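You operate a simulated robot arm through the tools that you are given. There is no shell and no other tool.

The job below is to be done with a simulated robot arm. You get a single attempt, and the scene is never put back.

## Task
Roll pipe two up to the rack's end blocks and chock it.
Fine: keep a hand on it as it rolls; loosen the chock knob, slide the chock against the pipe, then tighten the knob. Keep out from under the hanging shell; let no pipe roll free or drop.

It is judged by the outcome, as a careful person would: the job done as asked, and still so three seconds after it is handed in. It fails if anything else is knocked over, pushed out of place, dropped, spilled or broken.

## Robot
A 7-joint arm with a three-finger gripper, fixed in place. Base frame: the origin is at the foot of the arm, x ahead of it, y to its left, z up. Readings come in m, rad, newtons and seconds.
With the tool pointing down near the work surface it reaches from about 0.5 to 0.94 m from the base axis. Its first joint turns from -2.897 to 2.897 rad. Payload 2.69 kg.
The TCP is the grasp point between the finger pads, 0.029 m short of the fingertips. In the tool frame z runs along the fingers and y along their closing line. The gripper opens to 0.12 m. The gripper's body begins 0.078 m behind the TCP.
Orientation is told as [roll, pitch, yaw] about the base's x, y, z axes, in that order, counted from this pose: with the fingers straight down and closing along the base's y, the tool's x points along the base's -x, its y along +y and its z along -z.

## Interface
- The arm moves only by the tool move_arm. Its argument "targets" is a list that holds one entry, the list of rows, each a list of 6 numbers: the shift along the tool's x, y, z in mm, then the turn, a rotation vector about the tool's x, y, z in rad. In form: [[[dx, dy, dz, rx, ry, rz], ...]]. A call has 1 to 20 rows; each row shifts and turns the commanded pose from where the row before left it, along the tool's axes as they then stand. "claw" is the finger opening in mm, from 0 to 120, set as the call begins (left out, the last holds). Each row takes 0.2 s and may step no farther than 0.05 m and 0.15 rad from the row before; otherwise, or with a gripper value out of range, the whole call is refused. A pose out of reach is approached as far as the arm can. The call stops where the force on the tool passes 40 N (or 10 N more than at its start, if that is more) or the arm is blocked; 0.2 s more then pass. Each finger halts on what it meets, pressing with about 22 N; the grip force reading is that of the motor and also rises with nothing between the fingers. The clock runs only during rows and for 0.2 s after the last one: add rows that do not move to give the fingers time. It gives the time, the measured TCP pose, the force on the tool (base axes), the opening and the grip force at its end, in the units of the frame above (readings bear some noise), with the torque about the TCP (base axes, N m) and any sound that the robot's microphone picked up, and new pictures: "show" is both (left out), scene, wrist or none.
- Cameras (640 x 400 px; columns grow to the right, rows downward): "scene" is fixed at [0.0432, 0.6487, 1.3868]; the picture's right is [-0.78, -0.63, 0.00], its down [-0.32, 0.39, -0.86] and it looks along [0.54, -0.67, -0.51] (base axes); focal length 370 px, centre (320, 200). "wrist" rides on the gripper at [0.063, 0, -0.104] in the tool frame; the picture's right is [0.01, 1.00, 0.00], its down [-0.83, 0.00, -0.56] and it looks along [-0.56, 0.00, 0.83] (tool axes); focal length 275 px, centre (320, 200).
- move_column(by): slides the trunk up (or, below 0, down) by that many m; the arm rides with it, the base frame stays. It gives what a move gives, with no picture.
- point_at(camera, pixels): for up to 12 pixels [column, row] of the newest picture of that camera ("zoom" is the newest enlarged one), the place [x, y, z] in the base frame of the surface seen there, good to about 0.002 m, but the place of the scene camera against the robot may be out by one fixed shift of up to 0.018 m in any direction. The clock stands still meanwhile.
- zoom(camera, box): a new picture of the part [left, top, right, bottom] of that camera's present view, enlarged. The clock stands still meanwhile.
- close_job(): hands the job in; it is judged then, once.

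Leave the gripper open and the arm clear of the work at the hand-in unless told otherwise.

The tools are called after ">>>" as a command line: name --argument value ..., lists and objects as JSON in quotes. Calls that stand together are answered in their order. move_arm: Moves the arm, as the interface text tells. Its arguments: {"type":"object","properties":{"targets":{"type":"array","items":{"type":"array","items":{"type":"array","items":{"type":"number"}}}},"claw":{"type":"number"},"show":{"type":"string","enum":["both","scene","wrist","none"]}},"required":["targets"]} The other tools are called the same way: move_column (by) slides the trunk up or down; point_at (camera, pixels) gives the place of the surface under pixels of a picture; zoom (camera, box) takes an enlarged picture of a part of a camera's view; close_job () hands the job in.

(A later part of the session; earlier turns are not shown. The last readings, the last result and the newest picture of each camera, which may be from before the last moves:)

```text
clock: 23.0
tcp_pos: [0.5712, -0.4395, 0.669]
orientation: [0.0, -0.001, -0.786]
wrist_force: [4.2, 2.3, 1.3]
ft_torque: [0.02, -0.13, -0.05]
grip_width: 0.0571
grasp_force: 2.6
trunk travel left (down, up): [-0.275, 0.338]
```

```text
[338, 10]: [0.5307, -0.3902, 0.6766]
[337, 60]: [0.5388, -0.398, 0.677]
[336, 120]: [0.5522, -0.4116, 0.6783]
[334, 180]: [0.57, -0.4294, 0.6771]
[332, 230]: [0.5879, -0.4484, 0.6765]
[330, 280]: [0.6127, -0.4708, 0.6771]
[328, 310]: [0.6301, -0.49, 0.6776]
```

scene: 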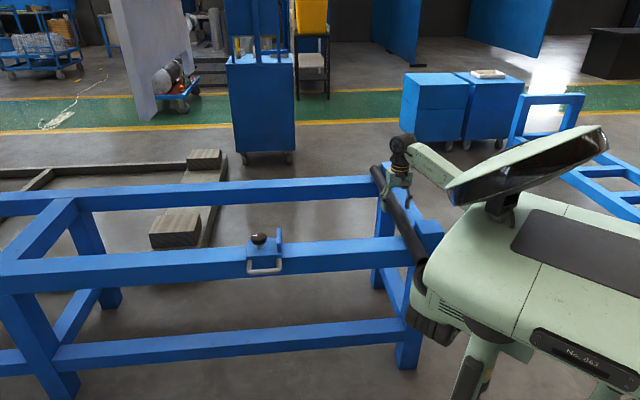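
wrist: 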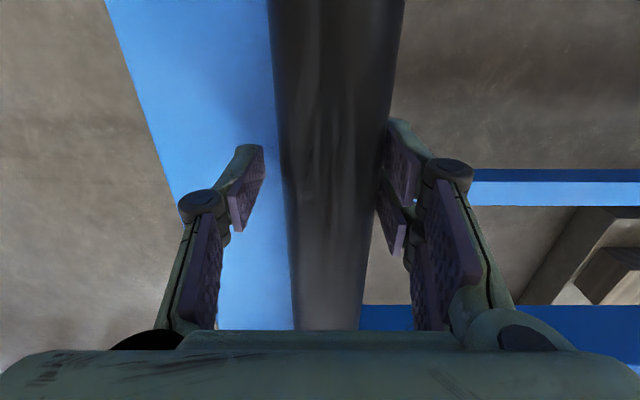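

The push is ≈4.6 N with the pipe seated again. Now I'll release it very slowly in 0.5 mm steps.

>>> move_arm --targets '[[[0, 0.4, 0, 0, 0, 0], [0, 0.4, 0, 0, 0, 0], [0, 0.4, 0, 0, 0, 0], [0, 0.4, 0, 0, 0, 0], [0, 0.4, 0, 0, 0, 0], [0, 0.4, 0, 0, 0, 0], [0, 0.4, 0, 0, 0, 0], [0, 0.4, 0, 0, 0, 0], [0, 0.4, 0, 0, 0, 0], [0, 0.4, 0, 0, 0, 0], [0, 0.4, 0, 0, 0, 0], [0, 0.4, 0, 0, 0, 0], [0, 0.4, 0, 0, 0, 0], [0, 0.4, 0, 0, 0, 0], [0, 0.4, 0, 0, 0, 0], [0, 0, 0, 0, 0, 0]]]' --claw 55 --show "both"

>>> point_at --camera "wrist" --pixels '[[338, 10], [337, 60], [336, 120], [334, 180], [332, 230], [330, 280], [328, 310]]'

```text
clock: 26.4
tcp_pos: [0.5753, -0.4336, 0.6688]
orientation: [0.0, 0.001, -0.787]
wrist_force: [0.2, -0.5, 0.3]
ft_torque: [0.0, 0.01, -0.03]
grip_width: 0.0549
grasp_force: 0.1
trunk travel left (down, up): [-0.275, 0.338]
```

scene: 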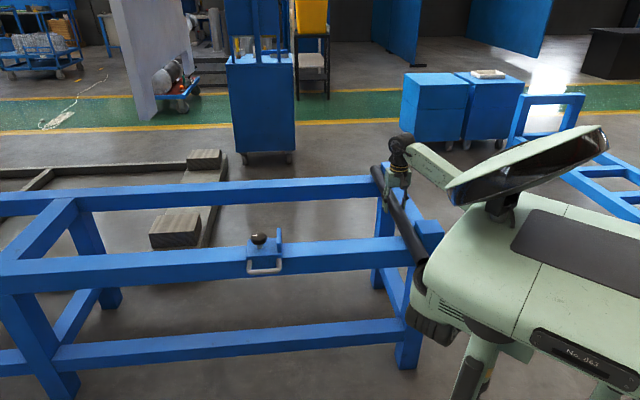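
wrist: 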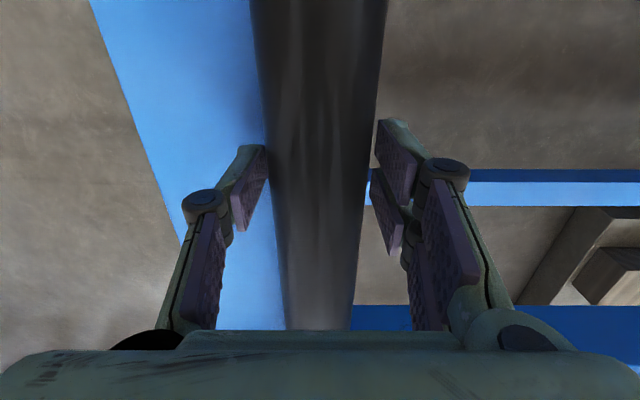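

```text
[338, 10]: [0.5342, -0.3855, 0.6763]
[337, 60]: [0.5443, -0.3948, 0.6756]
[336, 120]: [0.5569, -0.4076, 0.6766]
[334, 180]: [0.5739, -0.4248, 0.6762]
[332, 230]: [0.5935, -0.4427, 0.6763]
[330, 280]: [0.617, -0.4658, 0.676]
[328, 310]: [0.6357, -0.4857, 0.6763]
```

The picture now shows the pipe centred at about column 319. I'll measure along that line.

>>> point_at --camera "wrist" --pixels '[[319, 10], [319, 60], [319, 120], [319, 180], [319, 230], [318, 280], [318, 310]]'

>>> zoom --camera "scene" --box '[395, 210, 455, 270]'

>>> zoom --camera "scene" --box '[360, 150, 420, 210]'

```text
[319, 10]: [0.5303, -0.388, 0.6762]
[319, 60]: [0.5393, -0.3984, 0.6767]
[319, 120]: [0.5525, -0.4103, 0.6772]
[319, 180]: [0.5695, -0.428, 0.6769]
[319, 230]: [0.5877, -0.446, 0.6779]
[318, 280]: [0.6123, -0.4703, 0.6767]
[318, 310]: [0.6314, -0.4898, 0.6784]
```

```text
6.67 times, centred on (425, 240) of scene
```

zoom: 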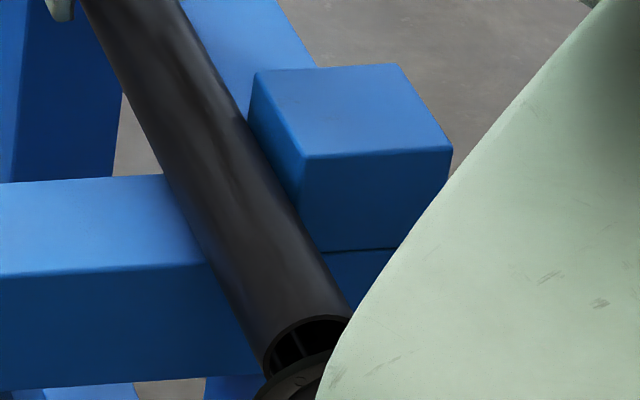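

```text
6.67 times, centred on (390, 180) of scene
```

zoom: 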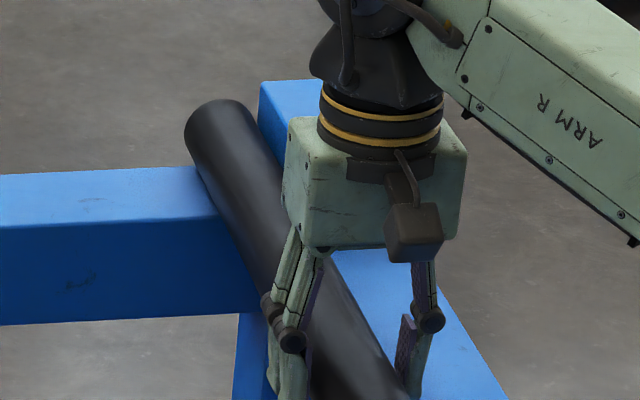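

The pipe rests at u≈0.100, square and almost touching the blocks; the chock will snug the last millimetre or two. It stays still when untouched. Next I'll open the fingers and rise straight up to clear it.

>>> move_arm --targets '[[[0, 0, 0, 0, 0, 0], [0, 0, 0, 0, 0, 0], [0, 0, 0, 0, 0, 0], [0, 0, -12, 0, 0, 0], [0, 0, -20, 0, 0, 0], [0, 0, -20, 0, 0, 0], [0, 0, -20, 0, 0, 0], [0, 0, -24, 0, 0, 0]]]' --claw 90 --show "both"

```text
clock: 28.2
tcp_pos: [0.576, -0.4342, 0.766]
orientation: [0.0, -0.002, -0.785]
wrist_force: [-0.8, -0.5, -0.1]
ft_torque: [0.0, 0.0, -0.03]
grip_width: 0.09
grasp_force: 0.0
trunk travel left (down, up): [-0.275, 0.338]
```

scene: 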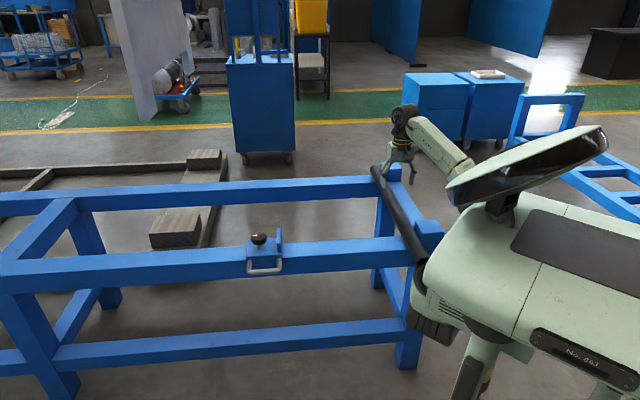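
wrist: 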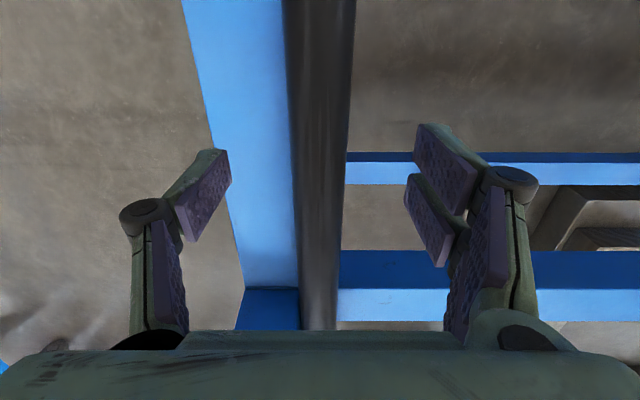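

The gripper is clear of the pipe. From here the far block shows at (265,305) beside the pipe, so I'll look closely at the gap.

>>> zoom --camera "wrist" --box '[220, 230, 380, 330]'

>>> point_at --camera "wrist" --pixels '[[318, 30], [318, 120], [318, 200], [318, 270], [319, 310], [292, 305], [285, 300], [260, 300], [270, 310]]'

```text
4.00 times, centred on (300, 280) of wrist
```

zoom: 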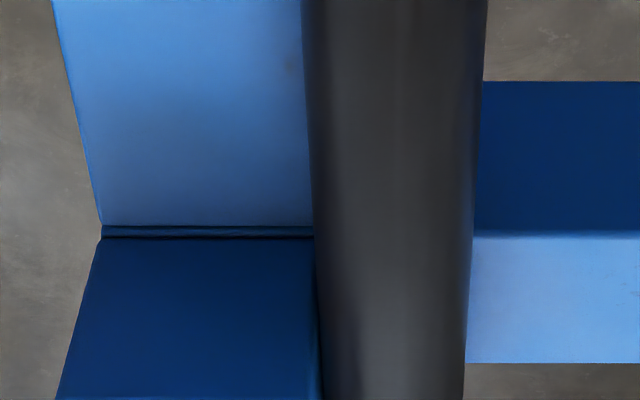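

```text
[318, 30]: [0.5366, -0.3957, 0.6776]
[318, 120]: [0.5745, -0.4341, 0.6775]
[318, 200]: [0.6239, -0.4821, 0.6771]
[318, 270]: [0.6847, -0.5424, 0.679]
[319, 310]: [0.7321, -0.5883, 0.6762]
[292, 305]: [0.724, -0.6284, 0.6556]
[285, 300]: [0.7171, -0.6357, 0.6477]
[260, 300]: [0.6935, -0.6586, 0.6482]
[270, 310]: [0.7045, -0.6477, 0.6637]
```

The pipe sits snug beside the far block with no visible gap. Next I'll move to a viewing spot near the chock, at about u=0.578, v=0.46 and the same height. The path clears everything, with the fingertips at z≈0.737.

>>> move_arm --targets '[[[21.1, 39.8, 0, 0, 0, 0], [21.1, 39.8, 0, 0, 0, 0], [21.1, 39.8, 0, 0, 0, 0], [21.1, 39.8, 0, 0, 0, 0], [21.1, 39.8, 0, 0, 0, 0], [21.1, 39.8, 0, 0, 0, 0], [21.1, 39.8, 0, 0, 0, 0], [21.1, 39.8, 0, 0, 0, 0], [21.1, 39.8, 0, 0, 0, 0], [21.1, 39.8, 0, 0, 0, 0], [21.1, 39.8, 0, 0, 0, 0], [21.1, 39.8, 0, 0, 0, 0]]]' --claw 90 --show "both"

```text
clock: 30.8
tcp_pos: [0.7331, 0.0846, 0.7647]
orientation: [0.001, -0.001, -0.785]
wrist_force: [-0.8, 1.2, 0.6]
ft_torque: [0.03, 0.01, -0.01]
grip_width: 0.09
grasp_force: 0.1
trunk travel left (down, up): [-0.275, 0.338]
```

scene: 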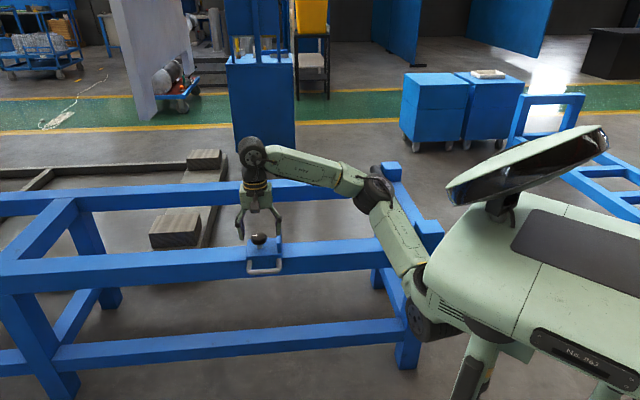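
wrist: 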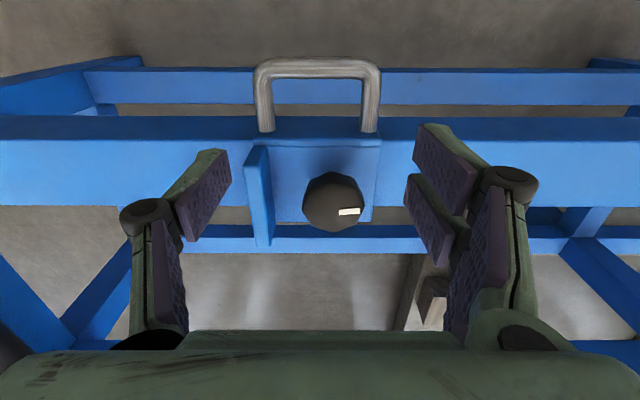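

I see the chock clearly: knob at (335,202) with its white mark pointing right, plate at (258,195), handle above it. The scene picture shows my elbow and upper arm near the pipe's near end around (400,235). I'll check those clearances and measure the chock.

>>> point_at --camera "scene" --pixels '[[375, 190], [362, 205], [375, 215], [390, 225], [405, 250], [415, 268], [425, 262], [410, 225], [370, 200], [400, 205], [418, 250], [395, 235]]'

>>> zoom --camera "scene" --box '[330, 150, 460, 290]'

>>> zoom --camera "wrist" --box '[220, 120, 420, 245]'

>>> point_at --camera "wrist" --pixels '[[333, 195], [333, 175], [310, 205], [360, 205], [333, 225], [350, 211], [257, 160], [250, 195], [262, 240], [268, 160], [320, 68], [300, 165]]'

```text
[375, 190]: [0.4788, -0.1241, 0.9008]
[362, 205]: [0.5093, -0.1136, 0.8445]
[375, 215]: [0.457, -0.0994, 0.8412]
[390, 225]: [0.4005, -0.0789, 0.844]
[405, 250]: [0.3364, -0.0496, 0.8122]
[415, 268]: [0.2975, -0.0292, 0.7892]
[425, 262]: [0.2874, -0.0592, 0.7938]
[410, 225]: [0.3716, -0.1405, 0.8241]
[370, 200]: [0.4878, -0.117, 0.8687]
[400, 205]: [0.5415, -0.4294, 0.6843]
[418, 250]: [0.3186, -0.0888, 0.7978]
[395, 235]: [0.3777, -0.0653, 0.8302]
```

```text
2.86 times, centred on (395, 220) of scene
```

zoom: 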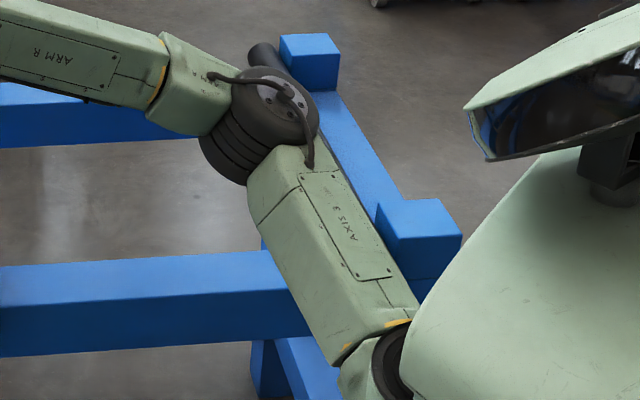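

```text
3.20 times, centred on (320, 182) of wrist
```

zoom: 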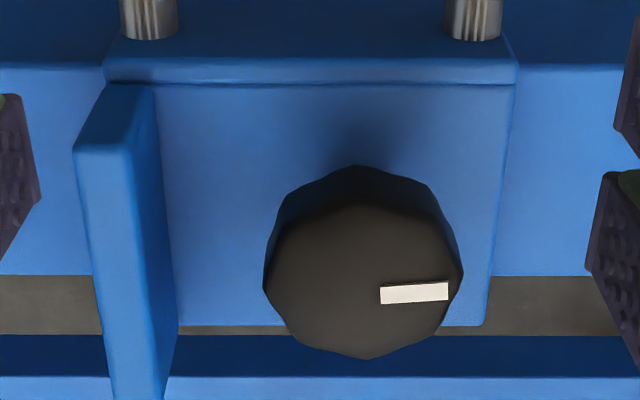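

```text
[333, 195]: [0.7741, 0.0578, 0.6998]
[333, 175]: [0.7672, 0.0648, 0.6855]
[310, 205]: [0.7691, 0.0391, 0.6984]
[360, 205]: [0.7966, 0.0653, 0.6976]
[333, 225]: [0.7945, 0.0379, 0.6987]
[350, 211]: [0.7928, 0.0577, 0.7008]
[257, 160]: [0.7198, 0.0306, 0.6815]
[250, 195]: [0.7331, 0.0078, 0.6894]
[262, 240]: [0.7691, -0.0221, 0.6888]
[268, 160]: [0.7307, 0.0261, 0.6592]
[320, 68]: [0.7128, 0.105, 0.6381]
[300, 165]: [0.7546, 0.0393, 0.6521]
```

The arm clears the pipe by about 0.12 m or more, so clearance is fine.

The chock measures as follows:
- Knob centre at u≈0.589, v≈0.520, about 48 mm across, top z≈0.700.
- Plate front face at u≈0.519.
- Base top at z≈0.652.

I'll lower 10 mm for reach, move over the knob, and turn the tool to yaw ≈ −1.09 so the fingers meet the knob's flats.

>>> move_arm --targets '[[[0, 0, 10, 0, 0, 0], [-30.7, 5.4, 0, 0, 0, 0], [-30.7, 5.4, 0, 0, 0, 0], [0, 0, 0, 0, 0, 0.15], [0, 0, 0, 0, 0, 0.15]]]' --claw 76 --show "both"

```text
clock: 32.0
tcp_pos: [0.7844, 0.0477, 0.7552]
orientation: [0.002, 0.002, -1.085]
wrist_force: [0.1, -0.3, 0.8]
ft_torque: [0.0, 0.0, 0.0]
grip_width: 0.0761
grasp_force: 0.0
trunk travel left (down, up): [-0.275, 0.338]
```

scene: 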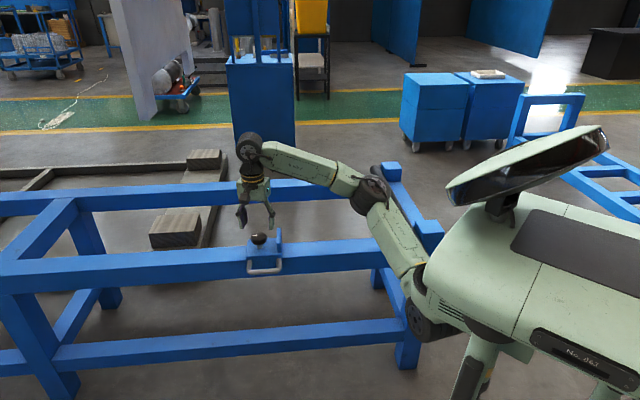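
wrist: 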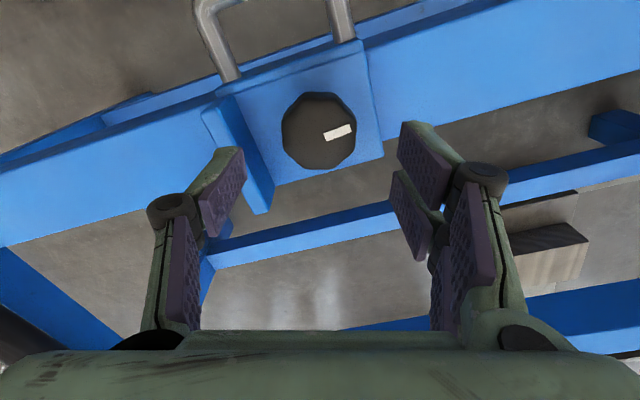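

The knob sits at about (319,132), close to the predicted spot under the TCP at (320,140). I'll zoom to refine its centre and the flats.

>>> zoom --camera "wrist" --box '[240, 70, 400, 190]'

>>> point_at --camera "wrist" --pixels '[[320, 110], [320, 132], [320, 160], [295, 132], [345, 132], [338, 132], [320, 98], [250, 150], [232, 112], [260, 205]]'

```text
3.33 times, centred on (320, 130) of wrist
```

zoom: 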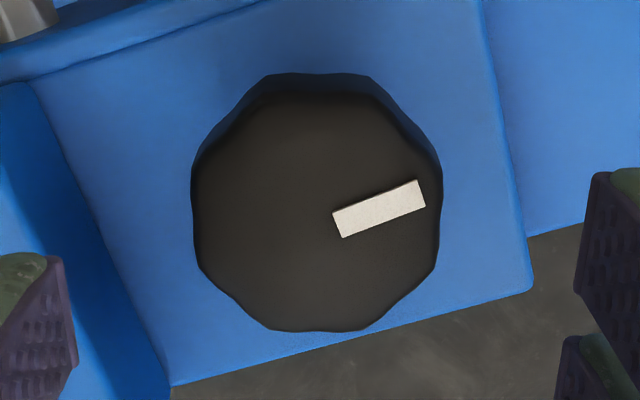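

```text
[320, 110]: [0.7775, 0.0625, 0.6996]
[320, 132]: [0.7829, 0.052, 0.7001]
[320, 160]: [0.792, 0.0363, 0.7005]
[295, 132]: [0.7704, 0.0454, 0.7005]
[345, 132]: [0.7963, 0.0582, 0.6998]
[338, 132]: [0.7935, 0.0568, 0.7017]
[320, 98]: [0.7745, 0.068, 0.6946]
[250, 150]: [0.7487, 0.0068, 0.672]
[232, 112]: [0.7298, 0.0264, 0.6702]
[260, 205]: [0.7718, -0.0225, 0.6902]
```

The knob centre is about 4 mm toward tool +x from my TCP; the other axis is already centred. Its mark bar points along +u, at about 46°. I'll correct the 4 mm and lower around the knob to z≈0.690 with the fingers at 76 mm, which leaves the tips about 9 mm above the chock base.

>>> move_arm --targets '[[[4, 0, 0, 0, 0, 0], [0, 0, 15, 0, 0, 0], [0, 0, 15, 0, 0, 0], [0, 0, 15, 0, 0, 0], [0, 0, 12, 0, 0, 0], [0, 0, 8, 0, 0, 0]]]' --claw 76 --show "both"

```text
clock: 33.4
tcp_pos: [0.7831, 0.0509, 0.6896]
orientation: [0.003, 0.0, -1.085]
wrist_force: [0.3, 0.6, -0.2]
ft_torque: [0.0, 0.02, 0.01]
grip_width: 0.0759
grasp_force: 0.0
trunk travel left (down, up): [-0.275, 0.338]
```

scene: 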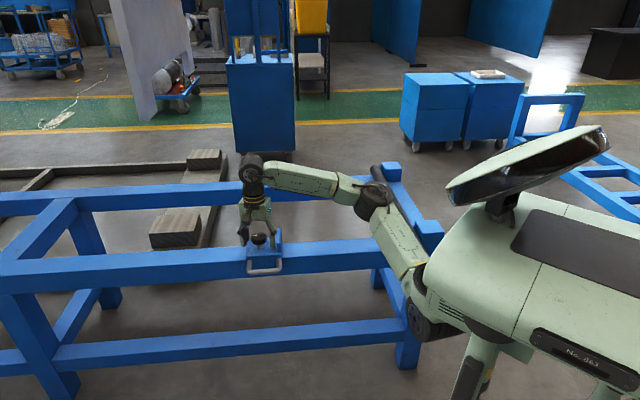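
wrist: 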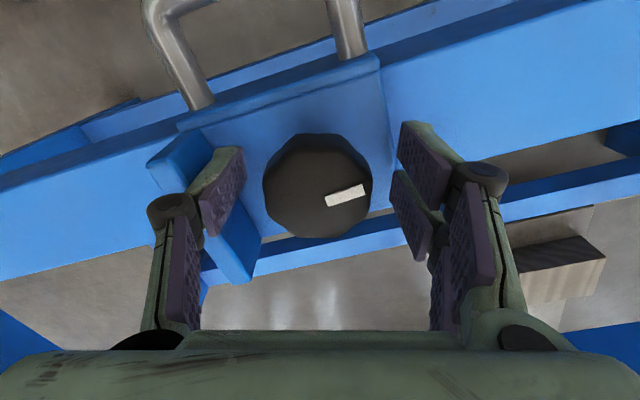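

I'm around the knob. The knob top appears at about (317,188), so I'll verify its centre against the TCP before closing.

>>> zoom --camera "wrist" --box '[240, 120, 400, 260]'

>>> point_at --camera "wrist" --pixels '[[317, 188], [268, 190], [366, 190], [317, 150], [317, 234], [290, 220], [345, 220], [290, 150], [345, 150]]'

```text
2.86 times, centred on (320, 190) of wrist
```

zoom: 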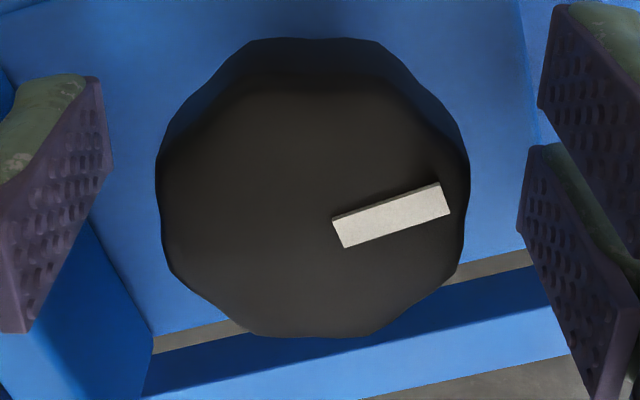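

```text
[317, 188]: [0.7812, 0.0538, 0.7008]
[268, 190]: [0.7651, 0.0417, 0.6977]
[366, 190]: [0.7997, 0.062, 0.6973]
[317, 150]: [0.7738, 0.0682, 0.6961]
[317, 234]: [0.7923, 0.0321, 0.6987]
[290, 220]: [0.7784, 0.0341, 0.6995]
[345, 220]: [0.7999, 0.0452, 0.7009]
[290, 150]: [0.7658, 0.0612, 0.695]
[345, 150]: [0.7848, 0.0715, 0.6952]
```

The knob centre measures (0.783, 0.051), which matches the TCP. I'll close on the knob now.

>>> move_arm --targets '[[[0, 0, 0, 0, 0, 0], [0, 0, 0, 0, 0, 0], [0, 0, 0, 0, 0, 0], [0, 0, 0, 0, 0, 0], [0, 0, 0, 0, 0, 0]]]' --claw 30 --show "wrist"

```text
clock: 34.6
tcp_pos: [0.7821, 0.0483, 0.69]
orientation: [-0.002, 0.0, -1.086]
wrist_force: [-17.7, -8.9, -3.5]
ft_torque: [-0.3, 0.4, -0.1]
grip_width: 0.0456
grasp_force: 45.6
trunk travel left (down, up): [-0.275, 0.338]
```

wrist: 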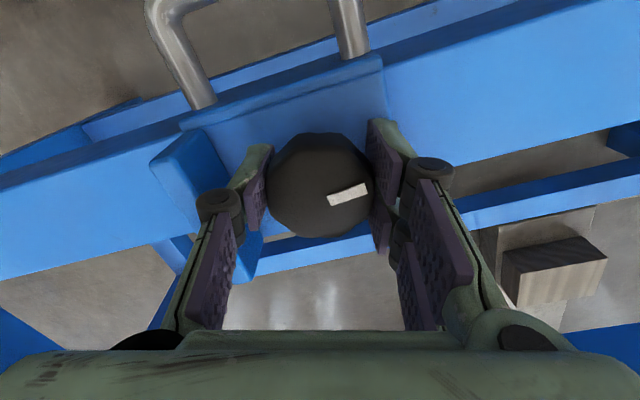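

The knob is gripped at 45.6 mm, but there is ≈20 N of side load along the closing line, because the arm was slightly off centre. I'll shift 2 mm along tool −y to relieve it.

>>> move_arm --targets '[[[0, -1, 0, 0, 0, 0], [0, -1, 0, 0, 0, 0], [0, 0, 0, 0, 0, 0]]]' --show "none"

```text
clock: 35.4
tcp_pos: [0.7825, 0.0494, 0.6909]
orientation: [0.004, -0.001, -1.084]
wrist_force: [10.1, 1.9, 0.4]
ft_torque: [-0.15, -0.77, 0.02]
grip_width: 0.0456
grasp_force: 44.8
trunk travel left (down, up): [-0.275, 0.338]
```

That overshot slightly and the load is now ≈+10 N along tool y. I'll back off 0.65 mm.

>>> move_arm --targets '[[[0, 0.65, 0, 0, 0, 0], [0, 0, 0, 0, 0, 0]]]' --show "none"

```text
clock: 36.0
tcp_pos: [0.7824, 0.0502, 0.6901]
orientation: [0.003, 0.0, -1.086]
wrist_force: [8.6, -0.8, 6.2]
ft_torque: [0.52, -0.41, 0.01]
grip_width: 0.0459
grasp_force: 45.2
trunk travel left (down, up): [-0.275, 0.338]
```

The loads are small now. Next I'll start loosening with a counter-clockwise turn seen from above (tool rz negative), about 0.3 rad first, watching the torque and the mark.

>>> move_arm --targets '[[[0, 0, 0, 0, 0, -0.06], [0, 0, 0, 0, 0, -0.08], [0, 0, 0, 0, 0, -0.08], [0, 0, 0, 0, 0, -0.08], [0, 0, 0, 0, 0, 0]]]' --show "wrist"

```text
clock: 37.2
tcp_pos: [0.7815, 0.0485, 0.6905]
orientation: [0.0, 0.0, -0.784]
wrist_force: [-1.1, -0.4, 6.9]
ft_torque: [0.01, 0.37, 0.05]
grip_width: 0.0457
grasp_force: 45.1
trunk travel left (down, up): [-0.275, 0.338]
```

wrist: 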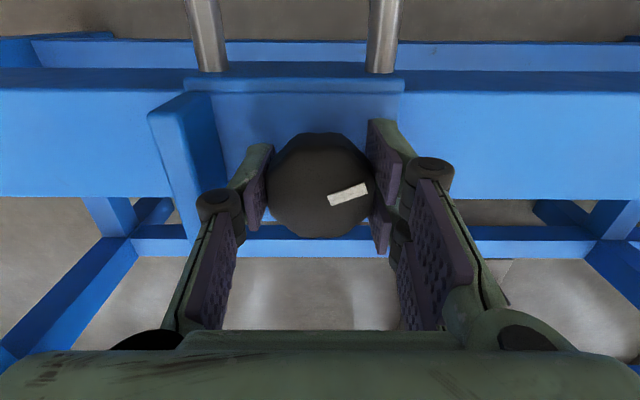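

The knob turned with the gripper: its mark is fixed in my view and the torque is low. I'll continue loosening another 0.9 rad counter-clockwise.

>>> move_arm --targets '[[[0, 0, 0, 0, 0, -0.1], [0, 0, 0, 0, 0, -0.1], [0, 0, 0, 0, 0, -0.1], [0, 0, 0, 0, 0, -0.1], [0, 0, 0, 0, 0, -0.1], [0, 0, 0, 0, 0, -0.1], [0, 0, 0, 0, 0, -0.1], [0, 0, 0, 0, 0, -0.1], [0, 0, 0, 0, 0, -0.1], [0, 0, 0, 0, 0, 0]]]' --show "both"

```text
clock: 39.4
tcp_pos: [0.7817, 0.0478, 0.6908]
orientation: [-0.001, -0.002, 0.114]
wrist_force: [-4.2, -27.0, 9.0]
ft_torque: [-0.14, 0.23, -0.01]
grip_width: 0.0457
grasp_force: 44.9
trunk travel left (down, up): [-0.275, 0.338]
```

scene: 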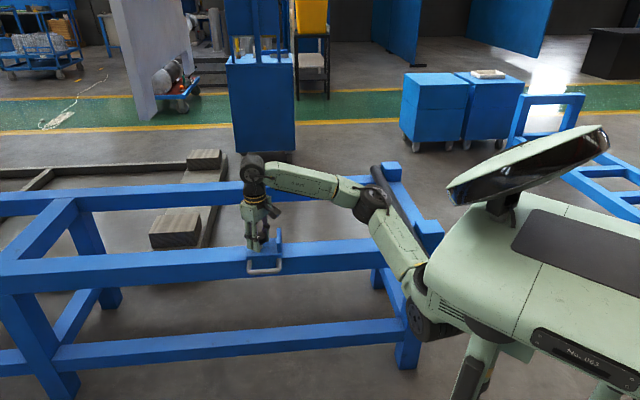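
wrist: 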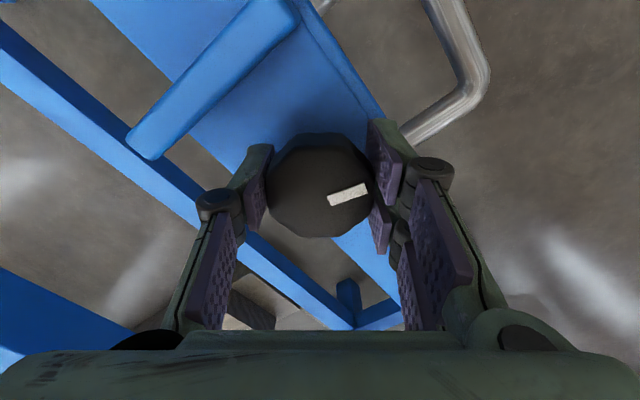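

The knob has turned 1.2 rad with little torque, but there is ≈27 N of side load along the grip axis. I'll relieve that (1.5 mm along tool −y) and turn another 0.4 rad.

>>> move_arm --targets '[[[0, -0.8, 0, 0, 0, 0], [0, -0.7, 0, 0, 0, 0], [0, 0, 0, 0, 0, -0.1], [0, 0, 0, 0, 0, -0.1], [0, 0, 0, 0, 0, -0.1], [0, 0, 0, 0, 0, -0.1], [0, 0, 0, 0, 0, 0]]]' --show "wrist"

```text
clock: 41.0
tcp_pos: [0.7817, 0.047, 0.6902]
orientation: [0.0, 0.0, 0.516]
wrist_force: [5.3, -20.2, 8.9]
ft_torque: [-0.18, -0.27, -0.07]
grip_width: 0.0456
grasp_force: 45.1
trunk travel left (down, up): [-0.275, 0.338]
```

wrist: 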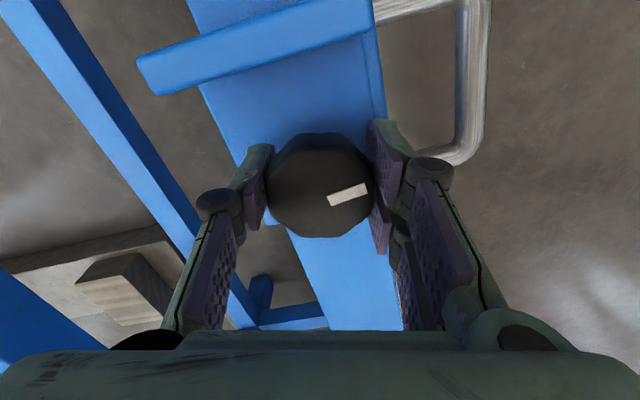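

The side load is again ≈20 N along the grip axis, so I'll relieve it 1.2 mm and lift 0.4 mm to ease the upward load. Then I'll test whether the chock is free with a small 2 mm pull toward the pipe (−u).

>>> move_arm --targets '[[[0, -1.2, -0.4, 0, 0, 0], [0, 0, 0, 0, 0, 0]]]' --show "none"

>>> move_arm --targets '[[[0.96, -0.27, 0, 0, 0, 0], [0.96, -0.27, 0, 0, 0, 0], [0, 0, 0, 0, 0, 0]]]' --show "wrist"

```text
clock: 41.6
tcp_pos: [0.7824, 0.0479, 0.6902]
orientation: [0.0, 0.004, 0.514]
wrist_force: [-13.4, -21.1, 0.7]
ft_torque: [-0.22, -0.15, 0.0]
grip_width: 0.0459
grasp_force: 45.3
trunk travel left (down, up): [-0.275, 0.338]
```

```text
clock: 42.4
tcp_pos: [0.7816, 0.0476, 0.6903]
orientation: [0.002, -0.006, 0.517]
wrist_force: [2.7, -0.5, 1.9]
ft_torque: [0.27, -0.97, 0.0]
grip_width: 0.0458
grasp_force: 45.7
trunk travel left (down, up): [-0.275, 0.338]
```

wrist: 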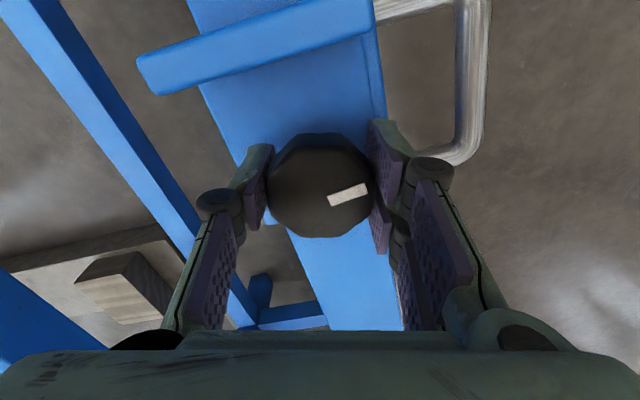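

The load is now ≈0 at this position, so that step only unloaded the arm. I'll pull 3 mm farther toward −u as the real test.

>>> move_arm --targets '[[[0.96, -0.27, 0, 0, 0, 0], [0.96, -0.27, 0, 0, 0, 0], [0.96, -0.27, 0, 0, 0, 0], [0, 0, 0, 0, 0, 0]]]' --show "wrist"

```text
clock: 43.4
tcp_pos: [0.7785, 0.0443, 0.6899]
orientation: [-0.001, 0.0, 0.516]
wrist_force: [-6.1, 9.3, 4.9]
ft_torque: [0.61, 0.25, 0.03]
grip_width: 0.0457
grasp_force: 45.1
trunk travel left (down, up): [-0.275, 0.338]
```

wrist: 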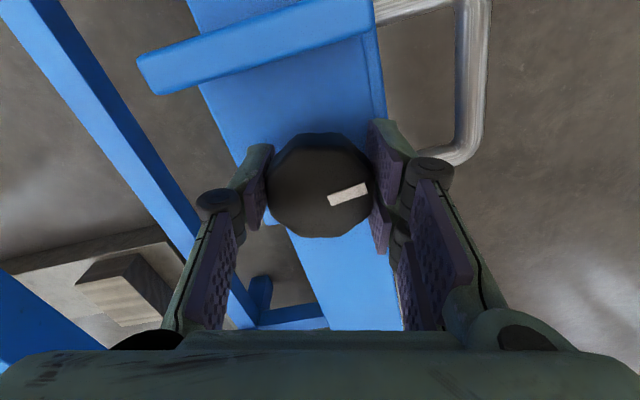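

The TCP moved ≈4.5 mm toward −u with only ≈2 N of drag, so the chock is free and slides with the knob. I'll slide it 60 mm along the rail in 10 mm rows, checking side loads.

>>> move_arm --targets '[[[4.82, -1.34, 0, 0, 0, 0], [9.636, -2.675, 0, 0, 0, 0], [9.636, -2.675, 0, 0, 0, 0], [9.636, -2.675, 0, 0, 0, 0], [9.636, -2.675, 0, 0, 0, 0], [9.636, -2.675, 0, 0, 0, 0], [4.82, -1.34, 0, 0, 0, 0], [0, 0, 0, 0, 0, 0]]]' --show "both"

```text
clock: 45.2
tcp_pos: [0.7385, 0.003, 0.6901]
orientation: [0.003, 0.001, 0.517]
wrist_force: [-16.4, 17.4, 5.4]
ft_torque: [0.04, 0.28, 0.04]
grip_width: 0.0456
grasp_force: 44.5
trunk travel left (down, up): [-0.275, 0.338]
```

scene: 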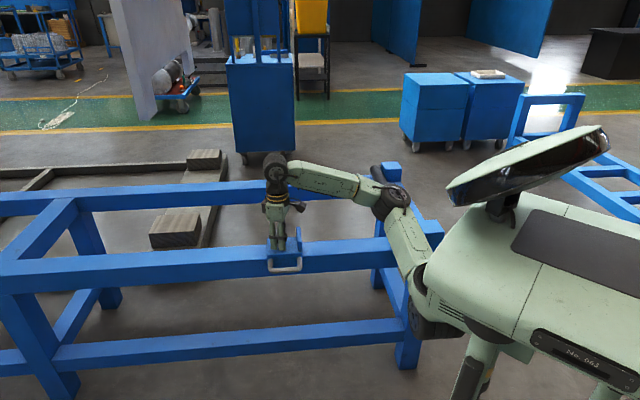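
wrist: 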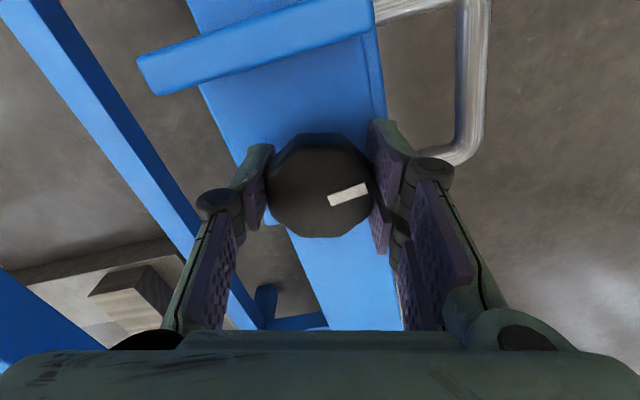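

The chock is sliding well with no drag along the rail. A side load of ≈24 N is building along −v, so my path is slightly skewed. I'll relieve it by 1.5 mm, trim the direction a little, and slide another 90 mm.

>>> move_arm --targets '[[[0.4, 1.45, 0, 0, 0, 0], [4.84, -1.27, 0, 0, 0, 0], [9.67, -2.54, 0, 0, 0, 0], [9.67, -2.54, 0, 0, 0, 0], [9.67, -2.54, 0, 0, 0, 0], [9.67, -2.54, 0, 0, 0, 0], [9.67, -2.54, 0, 0, 0, 0], [9.67, -2.54, 0, 0, 0, 0], [9.67, -2.54, 0, 0, 0, 0], [9.67, -2.54, 0, 0, 0, 0], [4.84, -1.27, 0, 0, 0, 0], [0, 0, 0, 0, 0, 0]]]' --show "scene"

```text
clock: 47.8
tcp_pos: [0.6708, -0.0634, 0.6906]
orientation: [-0.004, -0.004, 0.514]
wrist_force: [20.1, -17.1, 13.8]
ft_torque: [-0.15, -1.0, -0.04]
grip_width: 0.0457
grasp_force: 44.9
trunk travel left (down, up): [-0.275, 0.338]
```

scene: 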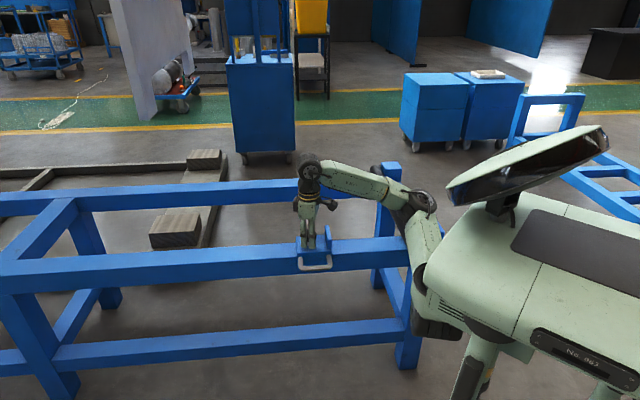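

That overcorrected: the load is now ≈26 N the other way, plus ≈14 N upward. I'll relieve 1.3 mm toward +v and lift 0.5 mm, then use the original direction for another 100 mm. The chock face is at about u≈0.36, with ≈0.235 m still to go.

>>> move_arm --targets '[[[-0.35, -1.25, -0.5, 0, 0, 0], [4.82, -1.34, 0, 0, 0, 0], [9.636, -2.675, 0, 0, 0, 0], [9.636, -2.675, 0, 0, 0, 0], [9.636, -2.675, 0, 0, 0, 0], [9.636, -2.675, 0, 0, 0, 0], [9.636, -2.675, 0, 0, 0, 0], [9.636, -2.675, 0, 0, 0, 0], [9.636, -2.675, 0, 0, 0, 0], [9.636, -2.675, 0, 0, 0, 0], [9.636, -2.675, 0, 0, 0, 0], [4.82, -1.34, 0, 0, 0, 0], [0, 0, 0, 0, 0, 0]]]' --show "both"

```text
clock: 50.6
tcp_pos: [0.6018, -0.1334, 0.6895]
orientation: [0.0, -0.001, 0.516]
wrist_force: [6.1, -5.3, -4.3]
ft_torque: [-0.16, 0.51, 0.0]
grip_width: 0.0455
grasp_force: 44.5
trunk travel left (down, up): [-0.275, 0.338]
```

scene: 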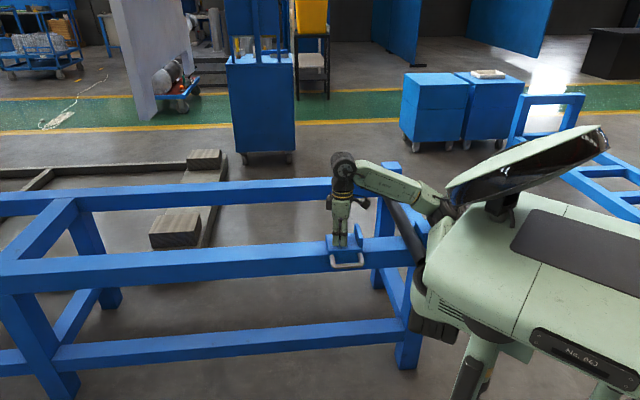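
wrist: 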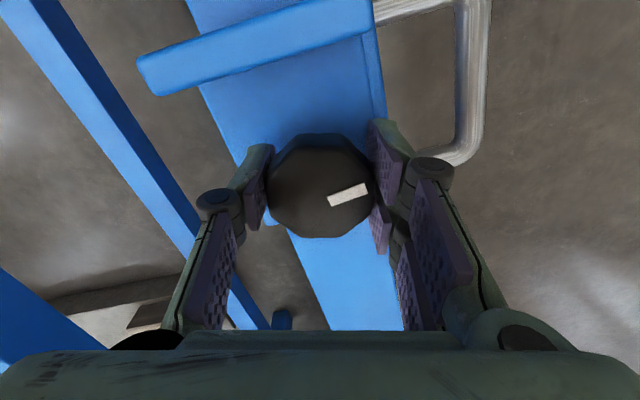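

The loads are small now, and the chock face is at u≈0.261 with about 0.138 m to go. The elbow is folding near the pipe's near end, so I'll check its clearance before continuing.

>>> point_at --camera "scene" --pixels '[[440, 205], [432, 215], [428, 225], [436, 230], [425, 240], [445, 215], [395, 210], [410, 215]]'

>>> zoom --camera "scene" --box '[320, 140, 460, 290]'

```text
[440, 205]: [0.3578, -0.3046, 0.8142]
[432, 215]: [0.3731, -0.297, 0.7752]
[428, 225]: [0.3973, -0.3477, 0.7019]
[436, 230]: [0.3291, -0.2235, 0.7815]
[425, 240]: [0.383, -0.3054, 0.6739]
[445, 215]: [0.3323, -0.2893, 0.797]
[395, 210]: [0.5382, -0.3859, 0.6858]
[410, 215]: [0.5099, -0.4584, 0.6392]
```

```text
2.67 times, centred on (390, 215) of scene
```

zoom: 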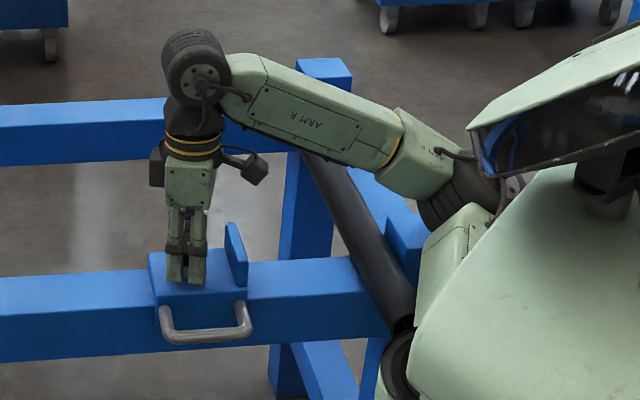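

The upper arm link is getting low over the pipe's near end and the near block, perhaps only 3–7 cm clear, and it will sink further as the arm folds. To be careful, I'll let go of the knob; the chock sits on the level rail. Then I'll lift clear, raise the trunk 0.15 m for more clearance, and come back down to the knob.

>>> move_arm --targets '[[[0, 0, 0, 0, 0, 0], [0, 0, 0, 0, 0, 0], [0, 0, 0, 0, 0, 0], [0, 0, 0, 0, 0, 0]]]' --claw 76 --show "wrist"

```text
clock: 51.6
tcp_pos: [0.6011, -0.1327, 0.6917]
orientation: [0.0, 0.001, 0.515]
wrist_force: [-0.8, 1.2, -0.6]
ft_torque: [0.03, 0.02, 0.0]
grip_width: 0.076
grasp_force: 0.0
trunk travel left (down, up): [-0.275, 0.338]
```

wrist: 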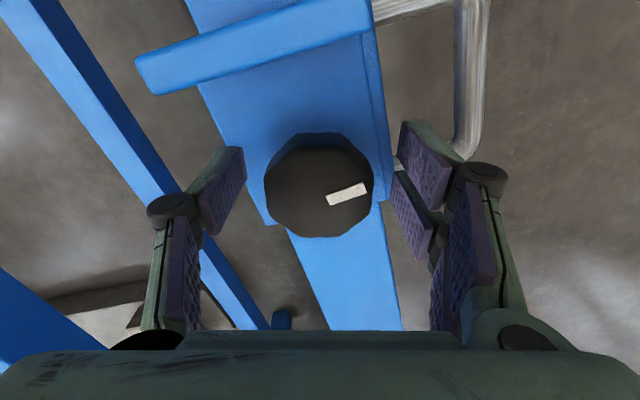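

The release was clean; the knob stands between the open fingers and did not move. Raising the trunk 0.15 m lifts the gripper straight up off the knob.

>>> move_column --by 0.15

>>> move_arm --targets '[[[0, 0, 15, 0, 0, 0], [0, 0, 25, 0, 0, 0], [0, 0, 25, 0, 0, 0], [0, 0, 20, 0, 0, 0]]]' --claw 76 --show "both"

```text
clock: 53.3
tcp_pos: [0.6015, -0.1331, 0.8413]
orientation: [0.002, -0.001, 0.513]
wrist_force: [0.7, 0.8, -1.2]
ft_torque: [-0.03, -0.01, 0.01]
grip_width: 0.0757
grasp_force: 0.1
trunk travel left (down, up): [-0.425, 0.188]
```

```text
clock: 54.3
tcp_pos: [0.601, -0.1326, 0.7576]
orientation: [-0.001, -0.001, 0.514]
wrist_force: [-0.7, 0.1, -0.2]
ft_torque: [0.02, -0.01, 0.0]
grip_width: 0.0759
grasp_force: 0.1
trunk travel left (down, up): [-0.425, 0.188]
```

scene: 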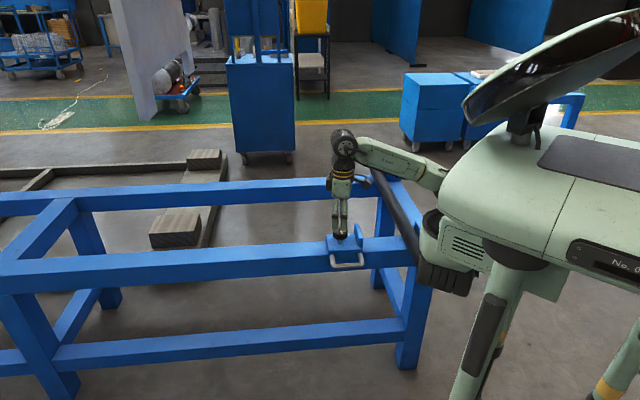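
wrist: 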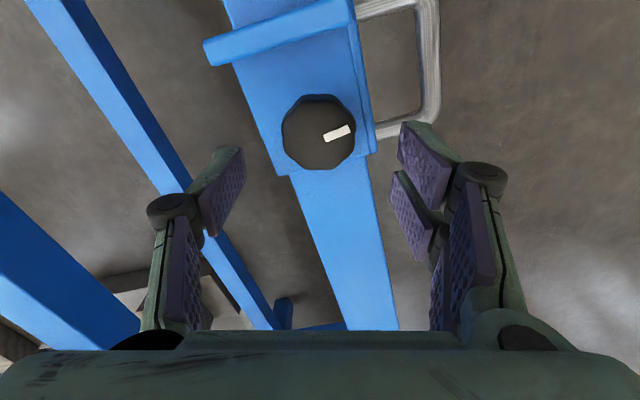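

The elbow is now well above the rack. I'll check the knob's centre against the TCP at (0.601,-0.133) before lowering.

>>> point_at --camera "wrist" --pixels '[[286, 133], [353, 133], [319, 103], [319, 167], [319, 133], [230, 45], [215, 50], [225, 62]]'

>>> zoom --camera "wrist" --box '[240, 70, 400, 190]'

>>> point_at --camera "scene" --pixels '[[428, 175], [432, 182], [425, 230], [435, 262], [440, 240], [420, 265], [400, 215], [412, 240], [360, 235]]'

```text
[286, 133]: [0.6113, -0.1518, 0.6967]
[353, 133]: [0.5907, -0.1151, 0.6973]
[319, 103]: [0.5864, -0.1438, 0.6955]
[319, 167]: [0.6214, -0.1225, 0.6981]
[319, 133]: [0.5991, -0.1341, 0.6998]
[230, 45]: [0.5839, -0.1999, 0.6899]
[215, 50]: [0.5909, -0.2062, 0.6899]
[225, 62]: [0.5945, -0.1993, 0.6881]
```

```text
3.33 times, centred on (320, 130) of wrist
```

zoom: 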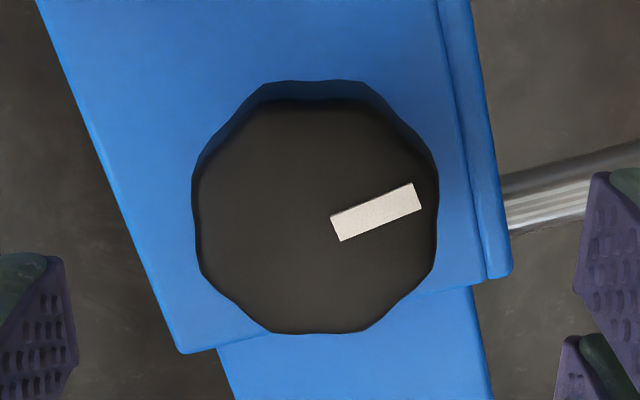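

```text
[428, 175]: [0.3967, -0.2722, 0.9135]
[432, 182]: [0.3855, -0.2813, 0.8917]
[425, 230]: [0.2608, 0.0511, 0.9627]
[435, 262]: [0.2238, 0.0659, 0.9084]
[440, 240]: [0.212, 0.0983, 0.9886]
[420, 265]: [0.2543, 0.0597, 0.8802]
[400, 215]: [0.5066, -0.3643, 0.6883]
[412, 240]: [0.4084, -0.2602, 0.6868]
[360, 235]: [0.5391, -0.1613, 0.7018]
```

The knob centre is (0.6015,-0.1333), aligned with the TCP, and the pipe is unmoved at u≈0.10. I'll lower 67 mm around the knob and close.

>>> move_arm --targets '[[[0, 0, 15, 0, 0, 0], [0, 0, 20, 0, 0, 0], [0, 0, 20, 0, 0, 0], [0, 0, 12, 0, 0, 0], [0, 0, 0, 0, 0, 0]]]' --claw 76 --show "wrist"

>>> move_arm --targets '[[[0, 0, 0, 0, 0, 0], [0, 0, 0, 0, 0, 0], [0, 0, 0, 0, 0, 0], [0, 0, 0, 0, 0, 0], [0, 0, 0, 0, 0, 0]]]' --claw 30 --show "both"

```text
clock: 55.5
tcp_pos: [0.601, -0.1311, 0.688]
orientation: [0.0, 0.0, 0.516]
wrist_force: [0.4, -0.2, -0.2]
ft_torque: [0.02, 0.0, 0.0]
grip_width: 0.076
grasp_force: 0.0
trunk travel left (down, up): [-0.425, 0.188]
```

wrist: 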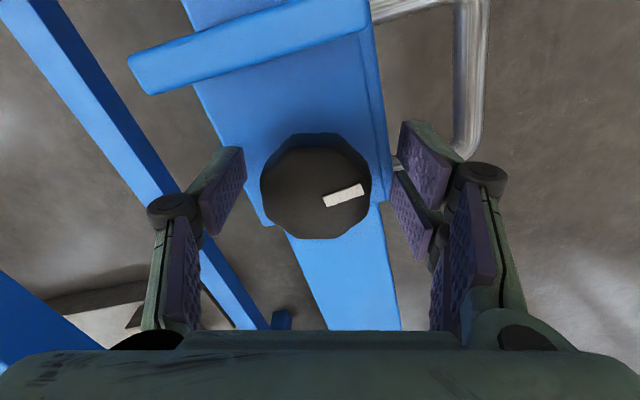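

```text
clock: 56.7
tcp_pos: [0.6022, -0.1321, 0.688]
orientation: [-0.001, -0.001, 0.512]
wrist_force: [15.0, -15.4, 3.1]
ft_torque: [-0.39, -0.07, 0.02]
grip_width: 0.0454
grasp_force: 44.8
trunk travel left (down, up): [-0.425, 0.188]
```

scene: 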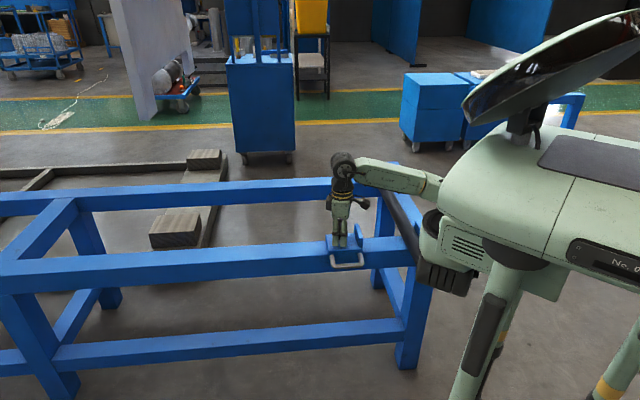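
wrist: 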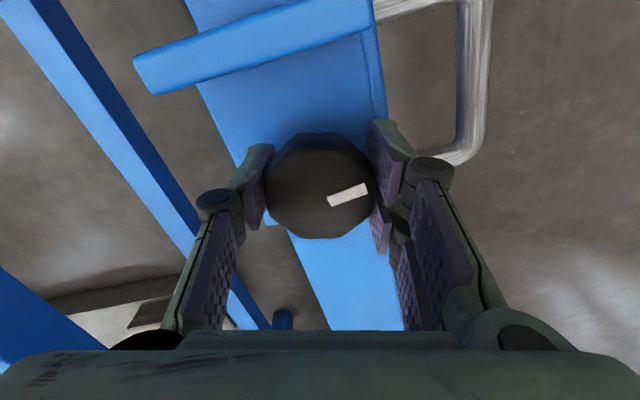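

Gripped at 45.4 mm, with ≈21 N of side load along +v. I'll relieve that 1.2 mm and slide 95 mm farther toward the pipe.

>>> move_arm --targets '[[[-0.32, -1.16, 0, 0, 0, 0], [4.82, -1.34, 0, 0, 0, 0], [9.636, -2.675, 0, 0, 0, 0], [9.636, -2.675, 0, 0, 0, 0], [9.636, -2.675, 0, 0, 0, 0], [9.636, -2.675, 0, 0, 0, 0], [9.636, -2.675, 0, 0, 0, 0], [9.636, -2.675, 0, 0, 0, 0], [9.636, -2.675, 0, 0, 0, 0], [9.636, -2.675, 0, 0, 0, 0], [9.636, -2.675, 0, 0, 0, 0], [0, 0, 0, 0, 0, 0]]]' --show "both"

```text
clock: 59.3
tcp_pos: [0.5563, -0.1787, 0.6889]
orientation: [0.002, 0.002, 0.514]
wrist_force: [-0.7, -0.6, 1.3]
ft_torque: [0.53, -0.41, 0.02]
grip_width: 0.0456
grasp_force: 44.9
out of reach, approached as far as the arm can: row 9, 10, 11
trunk travel left (down, up): [-0.425, 0.188]
```

scene: 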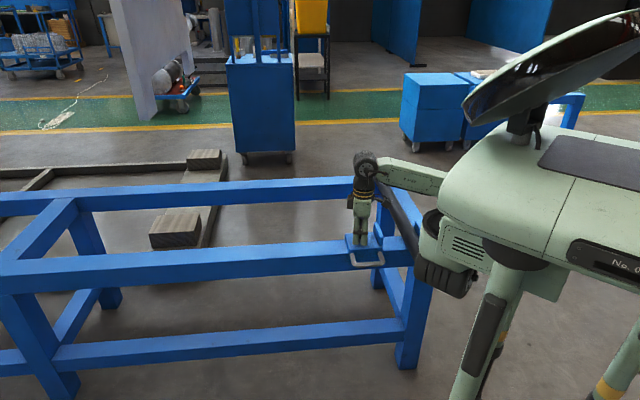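
wrist: 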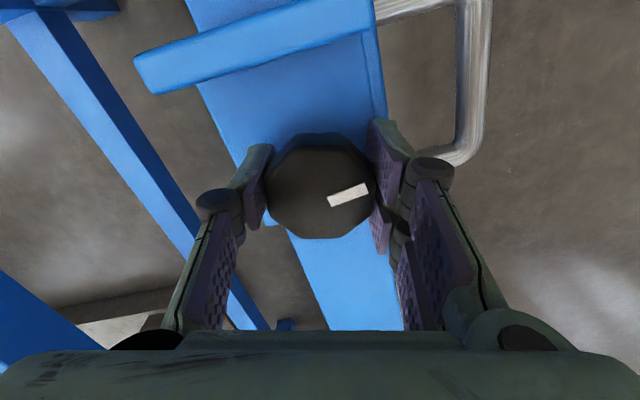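

The last rows were out of reach at this yaw and trunk height. The chock moved 65 mm, so its face is at u≈0.197 with about 74 mm to go, and loads are nil. I'll release the knob, lift clear, and find a pose (yaw and trunk height) that reaches the final spot.

>>> move_arm --targets '[[[0, 0, 0, 0, 0, 0], [0, 0, 0, 0, 0, 0], [0, 0, 0, 0, 0, 0], [0, 0, 0, 0, 0, 0], [0, 0, -15, 0, 0, 0], [0, 0, -20, 0, 0, 0], [0, 0, -20, 0, 0, 0], [0, 0, -15, 0, 0, 0]]]' --claw 76 --show "wrist"

```text
clock: 61.1
tcp_pos: [0.5568, -0.1812, 0.7593]
orientation: [0.0, 0.001, 0.514]
wrist_force: [1.3, -0.5, 0.4]
ft_torque: [-0.02, -0.02, 0.0]
grip_width: 0.0759
grasp_force: 0.0
trunk travel left (down, up): [-0.425, 0.188]
```

wrist: 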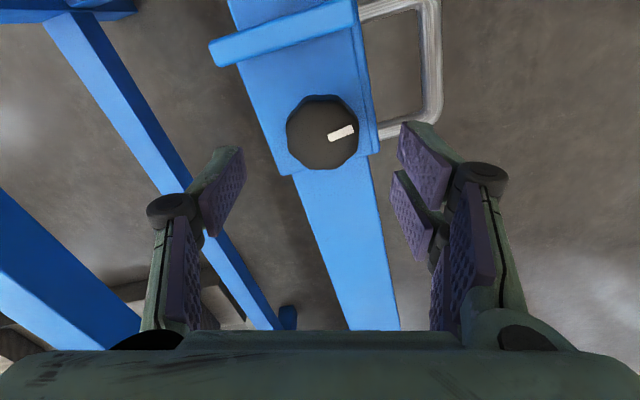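

I'm clear above the knob. As a test of reach in free air, I'll move 30 mm toward −u at this height with the same yaw.

>>> move_arm --targets '[[[9.636, -2.675, 0, 0, 0, 0], [9.636, -2.675, 0, 0, 0, 0], [9.636, -2.675, 0, 0, 0, 0]]]' --show "none"

```text
clock: 61.9
tcp_pos: [0.535, -0.1937, 0.7595]
orientation: [-0.002, 0.0, 0.511]
wrist_force: [1.0, 0.5, -0.6]
ft_torque: [-0.04, -0.02, -0.03]
grip_width: 0.076
grasp_force: 0.1
out of reach, approached as far as the arm can: row 3
trunk travel left (down, up): [-0.425, 0.188]
```

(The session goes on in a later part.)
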